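You operate a simulated robot arm through the tools that you are given. There is no shell and no other tool. Be economical: measure what you need, move in short steps, check, and stop when the job is done.

Carry out the task below with a simulated robot arm. There is one attempt and no reset: what you move stays moved.

## Task
Clear the microwave with PAUSE, then heat the stew on LOW for 20 seconds.
Fine: the dish is already inside; press PAUSE once, keep the door shut and wait for DONE.
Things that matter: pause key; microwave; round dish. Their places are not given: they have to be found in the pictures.

The check looks at the end state, three seconds after you hand in, the way a careful person would. Anything else that was tipped, shoved, dropped, spilled or broken makes it a failure.

## Robot
A 7-joint arm with a two-finger parallel gripper, fixed in place. Base frame: the origin is at the foot of the arm, x ahead of it, y to its left, z up. Lengths are in mm, angles in degrees, forces in N, time in s.
Its first joint turns from -66.0 to 66.0 degrees. Payload 2.5 kg.
The TCP is the grasp point between the finger pads, 23 mm short of the fingertips. In the tool frame z runs along the fingers and y along their closing line. Largest opening 94 mm; finger width 38, thickness 10; the body of the gripper, 54 by 96 mm, starts 39 mm behind the TCP.
Orientation is that of the tool frame in the base frame, as a unit quaternion [x, y, z, w]. With the fingers straight down and closing along the base's y, the tool's x points along the base's -x, its y along +y and its z along -z.

## Interface
- The arm moves only by the tool servo_tool. Its argument "targets" is a list of rows, each an object of numbers (a shift or turn left out is 0, a gripper value left out holds the last): "x", "y", "z": the shift along the tool's x, y, z in mm; "ax", "ay", "az": the turn, a rotation vector about the tool's x, y, z in degrees; "claw": the opening, from 0 (shut) to 1 (fully open). In form: [{"x": .., "y": .., "z": .., "ax": .., "ay": .., "az": .., "claw": ..}, ...]. A call has 1 to 20 rows; each row shifts and turns the commanded pose from where the row before left it, along the tool's axes as they then stand. A row lasts 0.2 s, in which the tool goes at most 50 mm and 8.6 degrees; a call with a longer step from one row to the next is refused whole, and so is a gripper value outside its range. A pose out of reach is approached as far as the arm can. The call stops where the force on the tool passes 40 N (or 10 N more than at its start, if that is more) or the arm is blocked; 0.2 s more then pass. The fingers move at their own pace (about 108 mm/s each) and stop on an object; they squeeze with about 44 N. The grip force told is the motor's: it shows also when the fingers shut on nothing. Time passes only in rows, and 0.2 s behind the last, so rows that do not move let the fingers close. It gives the time, the measured TCP pose, the force on the tool (base axes), the opening and the grip force at its end, in the units of the frame above (readings bear some noise).
- Cameras (640 x 400 px; columns grow to the right, rows downward): "scene" is fixed at [138.3, -431.2, 534.4]; the picture's right is [0.58, -0.82, 0.00], its down [-0.55, -0.39, -0.74] and it looks along [0.61, 0.43, -0.67] (base axes); focal length 228 px, centre (320, 200). "wrist" rides on the gripper at [-39, 0, -44] in the tool frame; the picture's right is [0.00, -1.00, 0.00], its down [0.97, 0.00, -0.24] and it looks along [0.24, 0.00, 0.97] (tool axes); focal length 218 px, centre (320, 200).
- snapshot(camera): a new picture of that camera. The clock stands still meanwhile.
- point_at(camera, pixels): for up to 12 pixels [column, row] of the newest picture of that camera ("zoom" is the newest enlarged one), the place [x, y, z] in the base frame of the surface seen there, good to about 3 mm. The clock stands still meanwhile.
- inspect(camera, box): a new picture of the part [left, top, right, bottom] of that camera's present view, enlarged. The clock stands still meanwhile.
- job_done(): hands the job in; it is judged then, once.

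Keep the steps short. Do not move on a guess: measure, check each grasp and each placing, and mend mistakes. In all there are 80 turns and 54 pictures (those below and enlarged ones count). Leave the gripper open and the arm clear of the work at the hand-in unless told otherwise, and finish with a single line.

The tools are called as a command line: name --argument value ..., lists and objects as JSON in quotes. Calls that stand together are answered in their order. servo_tool: Moves the arm, as the interface text tells. Its arguments: {"type":"object","properties":{"targets":{"type":"array","items":{"type":"object","properties":{"x":{"type":"number"},"y":{"type":"number"},"z":{"type":"number"},"ax":{"type":"number"},"ay":{"type":"number"},"az":{"type":"number"},"claw":{"type":"number"}}}}},"required":["targets"]} The other tools are called the same way: snapshot (camera) takes a picture; point_at (camera, pixels) gives the place of the surface under pixels of a picture; inspect (camera, box) takes an enlarged picture of a part of a camera's view; job_done () hands the job in.

At the start:

```text
time: 0.0
eef_pos: [248.8, -315.5, 358.2]
orientation: [0.001, 1.0, 0.001, 0.0]
force: [0.2, 0.6, 0.7]
width: 93.9
grasp_force: 0.1
```

scene: 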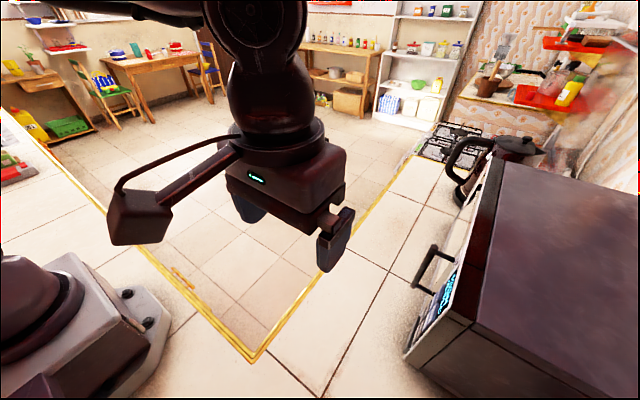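
wrist: 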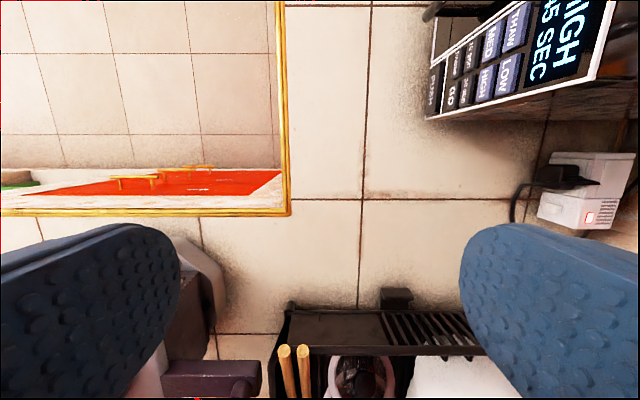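

The microwave's keypad shows at the wrist picture's top right (about 430-610, 0-120), with its display reading "HIGH 45 SEC". I'll enlarge it to read the keys.

inspect --camera "wrist" --box '[410, 0, 630, 130]'

inspect --camera "scene" --box '[390, 120, 640, 400]'

```text
2.91 times, centred on (520, 65) of wrist
```

zoom: 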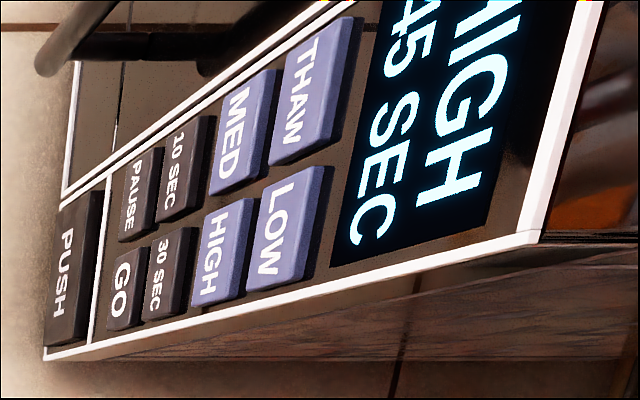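

```text
1.43 times, centred on (515, 260) of scene
```

zoom: 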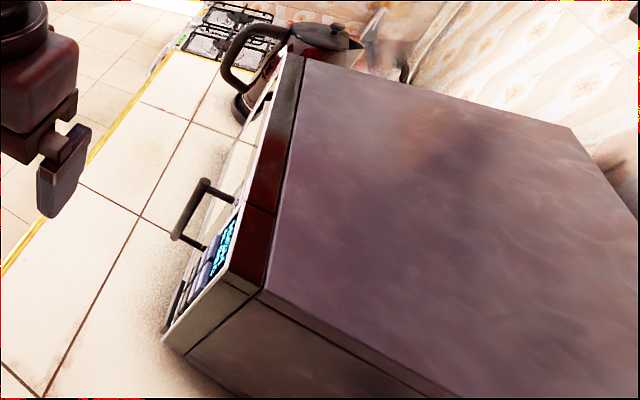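

The keys read, upright: THAW | LOW, MED | HIGH, 10 SEC | 30 SEC, PAUSE | GO, then PUSH, which opens the door. I'll measure their places from the wrist picture.

point_at --camera "wrist" --pixels '[[457, 63], [454, 96], [473.5, 55], [468.5, 90], [508, 75], [486, 83], [492.5, 42], [515, 29], [434, 89], [560, 60], [480, 105], [428, 12]]'

point_at --camera "scene" --pixels '[[500, 165], [475, 320], [430, 252], [412, 315], [405, 350], [560, 260], [470, 215]]'

```text
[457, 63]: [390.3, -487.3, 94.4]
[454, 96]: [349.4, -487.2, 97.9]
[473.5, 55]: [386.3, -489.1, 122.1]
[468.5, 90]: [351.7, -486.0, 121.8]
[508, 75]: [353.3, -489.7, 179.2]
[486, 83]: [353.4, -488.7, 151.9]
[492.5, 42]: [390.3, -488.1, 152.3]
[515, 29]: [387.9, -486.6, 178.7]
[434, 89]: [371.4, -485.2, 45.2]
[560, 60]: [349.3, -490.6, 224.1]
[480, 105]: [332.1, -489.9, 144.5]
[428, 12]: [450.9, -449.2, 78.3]
```

```text
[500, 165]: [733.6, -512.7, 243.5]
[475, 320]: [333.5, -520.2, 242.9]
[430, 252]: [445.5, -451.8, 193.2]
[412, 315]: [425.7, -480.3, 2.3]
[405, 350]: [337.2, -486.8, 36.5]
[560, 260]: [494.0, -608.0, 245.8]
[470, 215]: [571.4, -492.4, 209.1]
```

The front face is at y≈-489 and faces +y. Key columns are at x≈388 and 352, rows at z≈179, 152, 122 and 95, and the handle bar is at x≈445, y≈-450. Next I'll measure the table height in front of it and the box that sticks out from the gripper, to check clearance.

point_at --camera "scene" --pixels '[[380, 300], [350, 360], [390, 220], [138, 235], [138, 195], [165, 225], [338, 255], [300, 200], [250, 345], [435, 285], [413, 318], [458, 195]]'

point_at --camera "wrist" --pixels '[[400, 130], [450, 160], [585, 175], [345, 310], [400, 345], [290, 350], [440, 15], [470, 12], [320, 100], [600, 130], [200, 280]]'

```text
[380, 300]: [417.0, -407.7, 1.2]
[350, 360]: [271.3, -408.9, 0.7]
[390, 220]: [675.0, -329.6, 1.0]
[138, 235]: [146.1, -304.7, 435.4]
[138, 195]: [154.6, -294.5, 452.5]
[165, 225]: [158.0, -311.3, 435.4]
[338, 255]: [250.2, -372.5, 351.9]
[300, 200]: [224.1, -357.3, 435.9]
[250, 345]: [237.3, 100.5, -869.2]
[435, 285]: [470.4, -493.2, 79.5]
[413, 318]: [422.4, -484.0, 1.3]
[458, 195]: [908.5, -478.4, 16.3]
```

```text
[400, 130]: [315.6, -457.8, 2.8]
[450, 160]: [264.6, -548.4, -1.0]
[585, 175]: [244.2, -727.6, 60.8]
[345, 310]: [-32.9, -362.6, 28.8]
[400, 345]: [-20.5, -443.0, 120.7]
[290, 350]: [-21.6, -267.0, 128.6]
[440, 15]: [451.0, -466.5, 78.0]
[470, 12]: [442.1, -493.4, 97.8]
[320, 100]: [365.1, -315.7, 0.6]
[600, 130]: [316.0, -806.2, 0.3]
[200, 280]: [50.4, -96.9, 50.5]
```

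The table there is at z≈1, the gripper's side box stays about 100 mm behind the tips, and the handle (x 430-455) is clear of the key columns. With the gripper high up, I'll shut the claw, shift to x≈388 and turn the fingers to point along -y at the panel.

servo_tool --targets '[{"x": -14, "ax": 8.2, "claw": 0}, {"x": -14, "ax": 8.2}, {"x": -14, "ax": 8.2}, {"x": -14, "ax": 8.2}, {"x": -14, "ax": 8.2}, {"x": -14, "ax": 8.2}, {"x": -14, "ax": 8.2}, {"x": -14, "ax": 8.2}, {"x": -14, "ax": 8.2}, {"x": -13, "ax": 8.2}, {"ax": 8}, {}]'

```text
time: 2.6
eef_pos: [388.9, -314.6, 358.0]
orientation: [0.001, -0.707, 0.707, 0.0]
force: [0.7, 0.5, 0.0]
width: 0.1
grasp_force: 42.2
```

The tool now points along -y. I'll go down to z≈150 with the tips still well in front of the face, then look again.

servo_tool --targets '[{"y": 35}, {"y": 35}, {"y": 35}, {"y": 35}, {"y": 35}, {"y": 33}, {}]'

snapshot --camera "wrist"

snapshot --camera "scene"

```text
time: 4.2
eef_pos: [389.1, -314.8, 147.6]
orientation: [0.0, 0.707, -0.707, 0.0]
force: [0.0, -0.2, -0.7]
width: 0.1
grasp_force: 42.2
```

```text
49 pictures are left
```

wrist: 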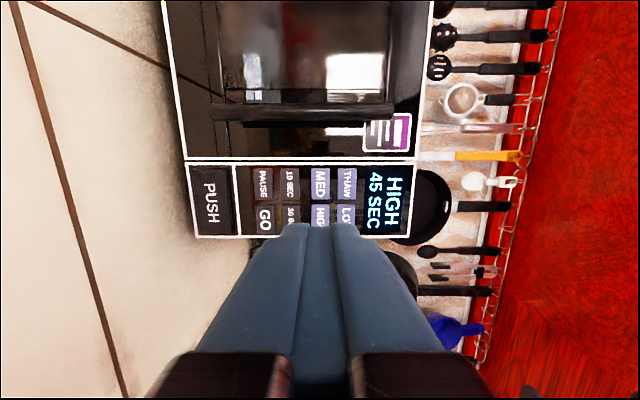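

```text
48 pictures are left
```

scene: 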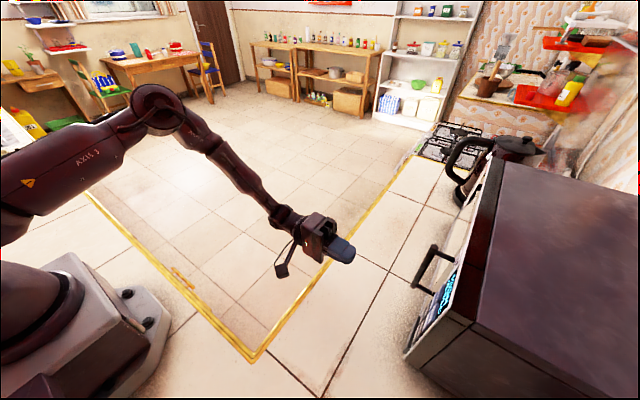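

The view is good, with the keys showing at (255-355, 165-230). I'll measure key centres and edges in this picture and enlarge the panel to check the labels.

inspect --camera "wrist" --box '[180, 140, 420, 250]'

point_at --camera "wrist" --pixels '[[264, 185], [264, 218], [290, 184], [320, 184], [346, 184], [264, 170], [264, 199], [345, 213], [256, 185], [271, 185], [213, 200], [330, 142]]'

```text
2.67 times, centred on (300, 195) of wrist
```

zoom: 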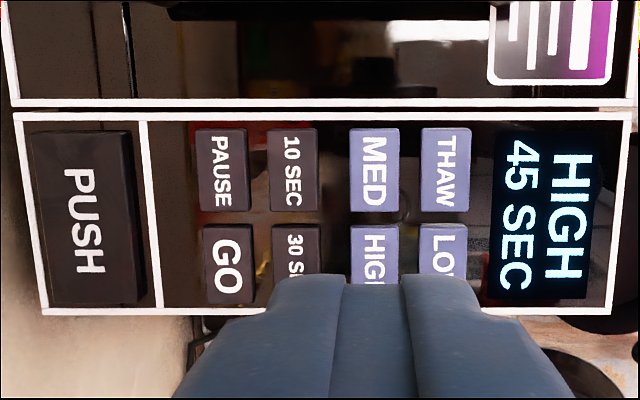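

```text
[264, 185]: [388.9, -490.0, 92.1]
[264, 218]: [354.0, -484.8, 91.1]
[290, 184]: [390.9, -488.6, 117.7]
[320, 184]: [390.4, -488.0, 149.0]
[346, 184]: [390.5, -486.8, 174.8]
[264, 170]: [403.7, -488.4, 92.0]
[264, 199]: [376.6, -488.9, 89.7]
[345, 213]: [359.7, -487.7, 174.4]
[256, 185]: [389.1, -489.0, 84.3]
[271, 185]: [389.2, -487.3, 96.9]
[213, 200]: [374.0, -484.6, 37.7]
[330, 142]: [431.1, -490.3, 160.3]
```

PAUSE is centred at about (390, -488, 91.5), 10 SEC at (390, -488, 118.5), LOW at (353, -488, 175) and GO at (353, -487, 91.5). The fingers are 38 mm wide, so I'll bias about 4 mm outward to stay off the neighbouring key. I'll line up with PAUSE and stop about 10 mm short of it.

servo_tool --targets '[{"x": -5, "y": 28}, {"y": 28}, {"z": 30}, {"z": 30}, {"z": 30}, {"z": 25}, {"z": 15}, {"z": 8}, {}]'

snapshot --camera "wrist"

inspect --camera "scene" --box '[340, 190, 520, 380]'

```text
time: 6.2
eef_pos: [394.0, -452.9, 93.4]
orientation: [-0.001, -0.707, 0.707, 0.001]
force: [0.4, 0.0, 0.0]
width: 0.0
grasp_force: 42.1
```

```text
46 pictures are left
```

wrist: 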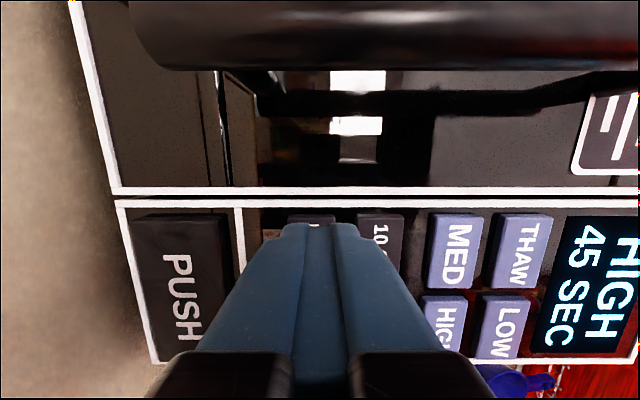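

```text
2.11 times, centred on (430, 285) of scene
```

zoom: 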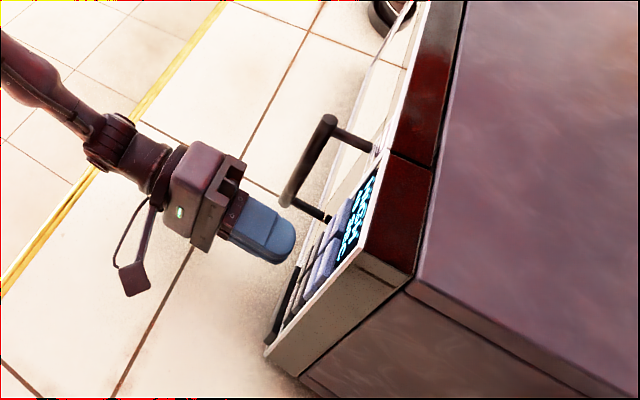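

The fingertips sit above PAUSE, about 2 mm high: the tip centre is at column 320 and the key centre at about 313. I'll correct that and advance gently in small steps to feel the contact.

servo_tool --targets '[{"y": 2}, {"z": 4}, {"z": 3}, {"z": 2}, {"z": 1}, {"z": 1}, {}]'

snapshot --camera "wrist"

```text
time: 7.8
eef_pos: [392.0, -463.7, 90.9]
orientation: [0.0, 0.708, -0.706, 0.0]
force: [-0.1, -0.3, -0.1]
width: 0.0
grasp_force: 42.4
```

```text
44 pictures are left
```

wrist: 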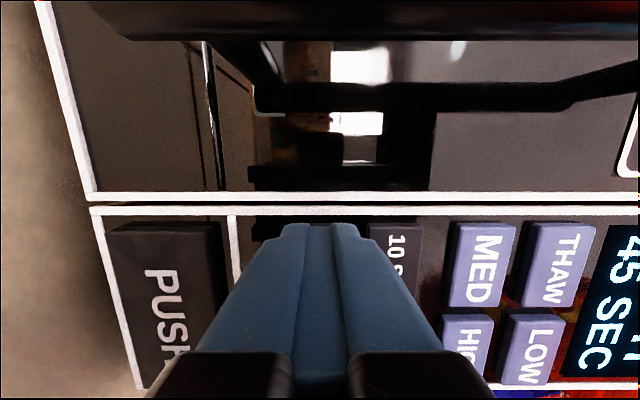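

There's no force yet and the display is unchanged, so I'll go on in 1 mm steps.

servo_tool --targets '[{"z": 1}, {"z": 1}, {"z": 1}, {}]'

snapshot --camera "wrist"

```text
time: 8.8
eef_pos: [392.4, -465.8, 91.3]
orientation: [0.0, 0.707, -0.707, 0.0]
force: [-1.0, 1.5, 0.2]
width: 0.0
grasp_force: 42.2
```

```text
43 pictures are left
```

wrist: 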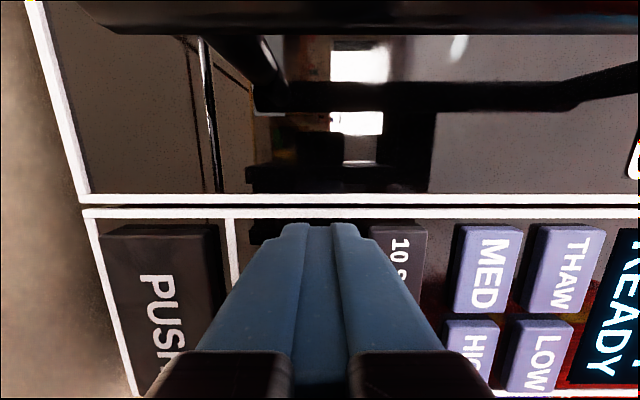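

The display now reads READY, so PAUSE took with a touch of about 1.5 N. I'll back off and line up with LOW at (349, 175), stopping short of it.

servo_tool --targets '[{"z": -15}, {"z": -15}, {"x": 22, "y": -28}, {"x": 21, "y": -28}, {"y": -28}, {"z": 10}, {"z": 7}, {}]'

snapshot --camera "wrist"

```text
time: 10.6
eef_pos: [349.0, -453.2, 176.5]
orientation: [-0.001, -0.707, 0.707, 0.001]
force: [0.4, 0.1, 0.1]
width: 0.0
grasp_force: 42.7
```

```text
42 pictures are left
```

wrist: 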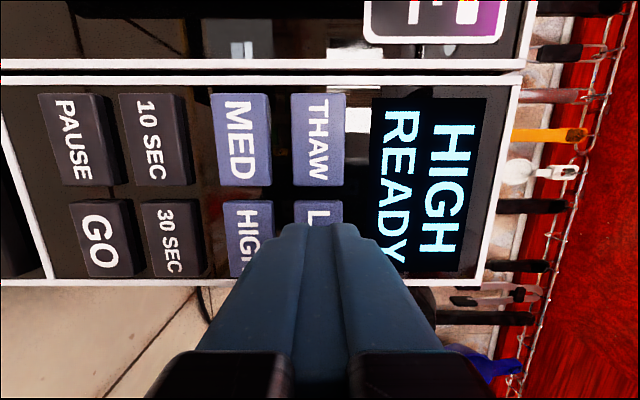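

The display shows HIGH READY, and the fingers are in front of LOW: key centre at column 318, tips at column 320. I'll press it gently.

servo_tool --targets '[{"z": 6}, {"z": 3}, {"z": 1}, {"z": 1}, {"z": 1}, {"z": 1}, {}]'

snapshot --camera "wrist"

```text
time: 12.2
eef_pos: [350.9, -466.1, 175.5]
orientation: [0.0, 0.708, -0.707, 0.0]
force: [-1.3, 1.1, -1.5]
width: 0.0
grasp_force: 42.1
```

```text
41 pictures are left
```

wrist: 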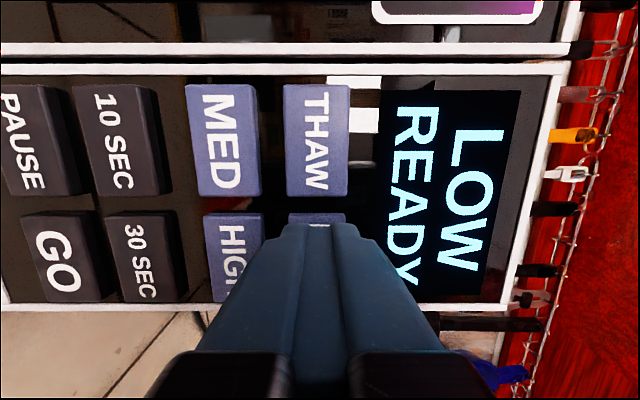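

The display reads LOW READY. I'll back off and line up with 10 SEC at (393, 118).

servo_tool --targets '[{"z": -15}, {"z": -15}, {"x": -22, "y": 29}, {"x": -21, "y": 28}, {"z": 10}, {"z": 7}, {}]'

snapshot --camera "wrist"

```text
time: 13.8
eef_pos: [391.7, -453.9, 118.2]
orientation: [0.001, 0.708, -0.707, 0.0]
force: [0.8, 0.2, 1.3]
width: 0.2
grasp_force: 42.2
```

```text
40 pictures are left
```

wrist: 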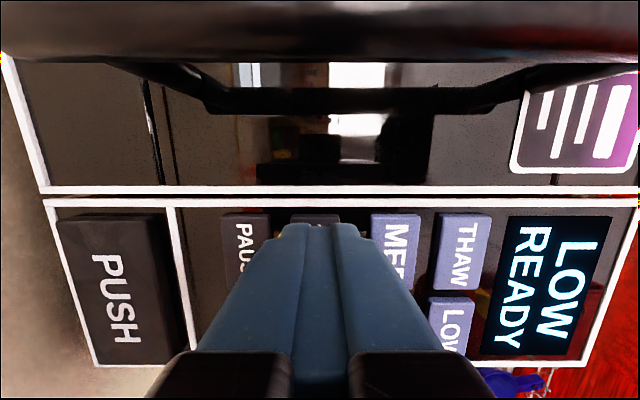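

The tips are in front of 10 SEC: key centre at about column 315, so I'll go 1 mm lower. This is the first press.

servo_tool --targets '[{"z": 6, "y": 1}, {"z": 3}, {"z": 1}, {"z": 1}, {"z": 1}, {"z": 1}, {}]'

snapshot --camera "wrist"

```text
time: 15.4
eef_pos: [393.7, -467.1, 119.1]
orientation: [0.0, 0.707, -0.707, 0.0]
force: [-0.2, 0.6, -0.3]
width: 0.0
grasp_force: 42.8
```

```text
39 pictures are left
```

wrist: 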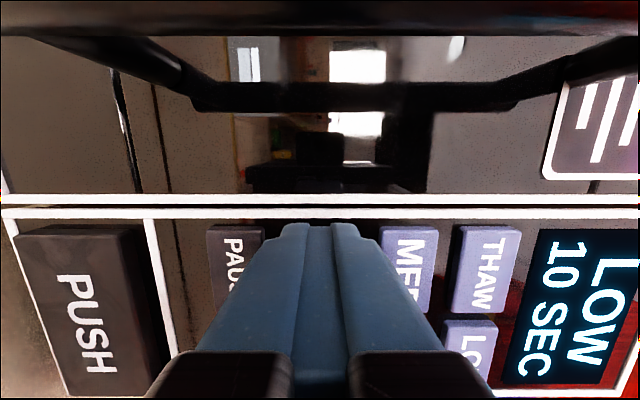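

The display reads LOW 10 SEC. I'll release fully and press 10 SEC a second time.

servo_tool --targets '[{"z": -7}, {"z": -6}, {}, {"z": 6}, {"z": 3}, {"z": 1}, {"z": 1}, {"z": 1}, {"z": 1}, {}]'

snapshot --camera "wrist"

```text
time: 17.6
eef_pos: [393.0, -466.8, 117.4]
orientation: [0.0, -0.707, 0.707, 0.0]
force: [-0.5, 2.2, 1.4]
width: 0.0
grasp_force: 42.3
```

```text
38 pictures are left
```

wrist: 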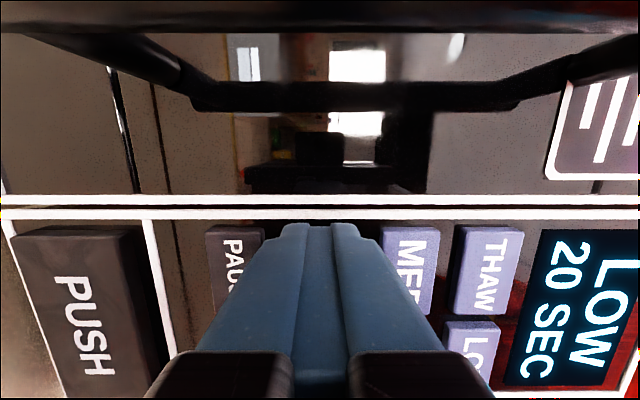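

The display reads LOW 20 SEC. I'll back off and line up with GO at (349, 91.5).

servo_tool --targets '[{"z": -15}, {"z": -15}, {"x": 22, "y": 13}, {"x": 22, "y": 13}, {"z": 10}, {"z": 7}, {}]'

snapshot --camera "wrist"

```text
time: 19.2
eef_pos: [348.1, -453.6, 93.1]
orientation: [0.0, 0.707, -0.707, 0.0]
force: [-0.1, -0.5, -0.2]
width: 0.0
grasp_force: 43.3
```

```text
37 pictures are left
```

wrist: 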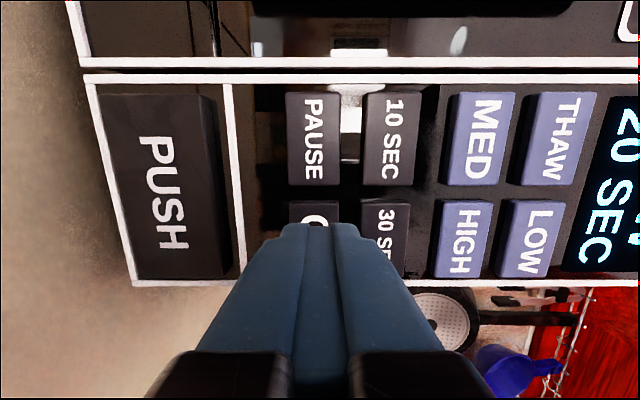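

The tips are in front of GO: key centre at column 313, so I'll go 2 mm lower and press.

servo_tool --targets '[{"z": 6, "y": 2}, {"z": 3}, {"z": 1}, {"z": 1}, {"z": 1}, {"z": 1}, {}]'

snapshot --camera "wrist"

```text
time: 20.8
eef_pos: [349.6, -466.7, 89.7]
orientation: [0.001, -0.707, 0.707, 0.0]
force: [1.0, 1.2, 0.6]
width: 0.2
grasp_force: 42.0
```

```text
36 pictures are left
```

wrist: 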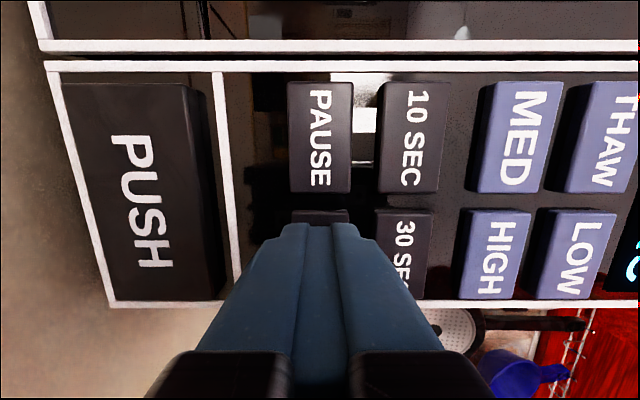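

The display is out of this view. I'll back off about 120 mm, raise to z≈150, open the claw and look again.

servo_tool --targets '[{"z": -15}, {"z": -25}, {"z": -30}, {"z": -40}, {"z": -40}, {"y": -30, "claw": 1}, {"y": -30}, {}]'

snapshot --camera "wrist"

```text
time: 22.6
eef_pos: [349.4, -317.2, 149.3]
orientation: [0.002, 0.707, -0.707, 0.0]
force: [-0.7, 0.6, -0.8]
width: 94.2
grasp_force: 0.0
```

```text
35 pictures are left
```

wrist: 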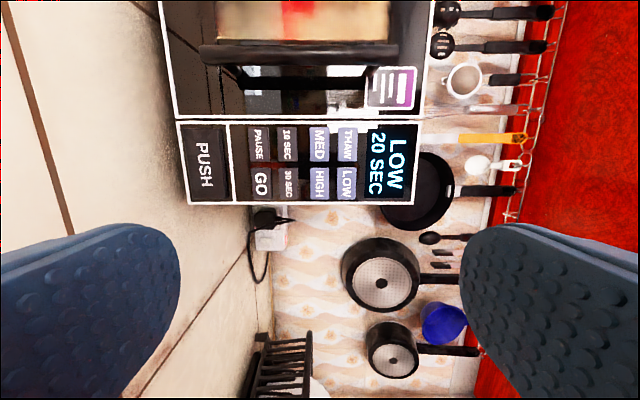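

The inside looks lit at the top (220-390, 0-40), and the display still shows 20 SEC. I'll wait 4 s and see whether it counts down.

servo_tool --targets '[{}, {}, {}, {}, {}, {}, {}, {}, {}, {}, {}, {}, {}, {}, {}, {}, {}, {}, {}, {}]'

inspect --camera "wrist" --box '[150, 0, 440, 210]'

```text
time: 26.8
eef_pos: [350.4, -316.7, 148.1]
orientation: [0.0, -0.707, 0.707, 0.0]
force: [-0.9, -0.2, 0.3]
width: 94.1
grasp_force: 0.1
```

```text
1.90 times, centred on (295, 105) of wrist
```

zoom: 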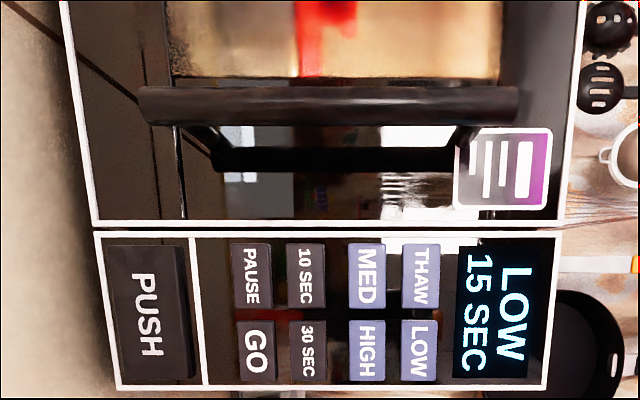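

It is counting down (LOW 15 SEC) with the inside lit and the red dish within. I'll wait out the rest.

servo_tool --targets '[{}, {}, {}, {}, {}, {}, {}, {}, {}, {}, {}, {}, {}, {}, {}, {}, {}, {}, {}, {}]'

servo_tool --targets '[{}, {}, {}, {}, {}, {}, {}, {}, {}, {}, {}, {}, {}, {}, {}, {}, {}, {}, {}, {}]'

servo_tool --targets '[{}, {}, {}, {}, {}, {}, {}, {}, {}, {}, {}, {}, {}, {}, {}, {}, {}, {}, {}, {}]'

servo_tool --targets '[{}, {}, {}, {}, {}, {}, {}, {}, {}, {}, {}, {}, {}, {}, {}, {}, {}, {}, {}, {}]'

inspect --camera "wrist" --box '[150, 0, 440, 210]'

snapshot --camera "scene"

```text
time: 31.0
eef_pos: [349.9, -317.0, 147.2]
orientation: [0.0, 0.708, -0.706, 0.0]
force: [0.6, 0.9, -0.8]
width: 94.1
grasp_force: 0.0
```

```text
time: 35.2
eef_pos: [350.2, -318.5, 147.7]
orientation: [-0.001, 0.708, -0.707, 0.0]
force: [0.8, 0.8, 0.9]
width: 93.9
grasp_force: 0.0
```

```text
time: 39.4
eef_pos: [350.9, -317.3, 147.7]
orientation: [0.001, 0.707, -0.707, 0.0]
force: [0.1, -0.7, 0.2]
width: 93.9
grasp_force: 0.2
```

```text
time: 43.6
eef_pos: [348.8, -318.6, 149.0]
orientation: [0.0, -0.707, 0.707, 0.0]
force: [0.0, 0.6, 0.7]
width: 93.9
grasp_force: 0.1
```

```text
1.90 times, centred on (295, 105) of wrist
```

zoom: 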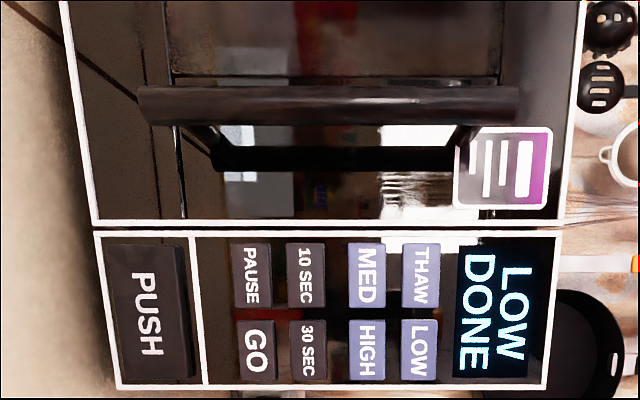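

```text
32 pictures are left
```

scene: 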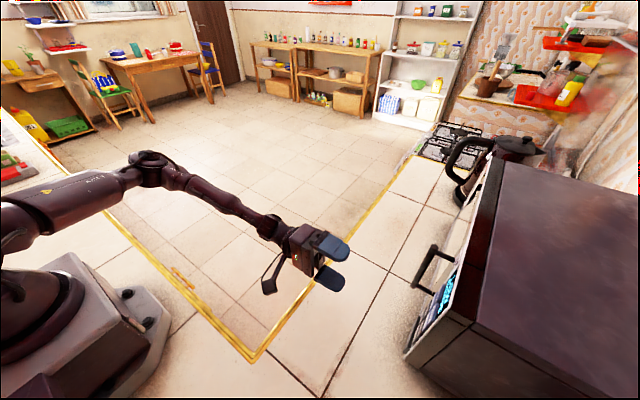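

The display reads LOW DONE, the door is shut, the gripper is open and the arm is clear, so I'm handing in.

job_done

```text
The job is handed in.
```

I cleared the microwave with one PAUSE press and heated the stew on LOW for 20 seconds; the display reads LOW DONE, the door stayed shut, and the arm is clear with the gripper open.
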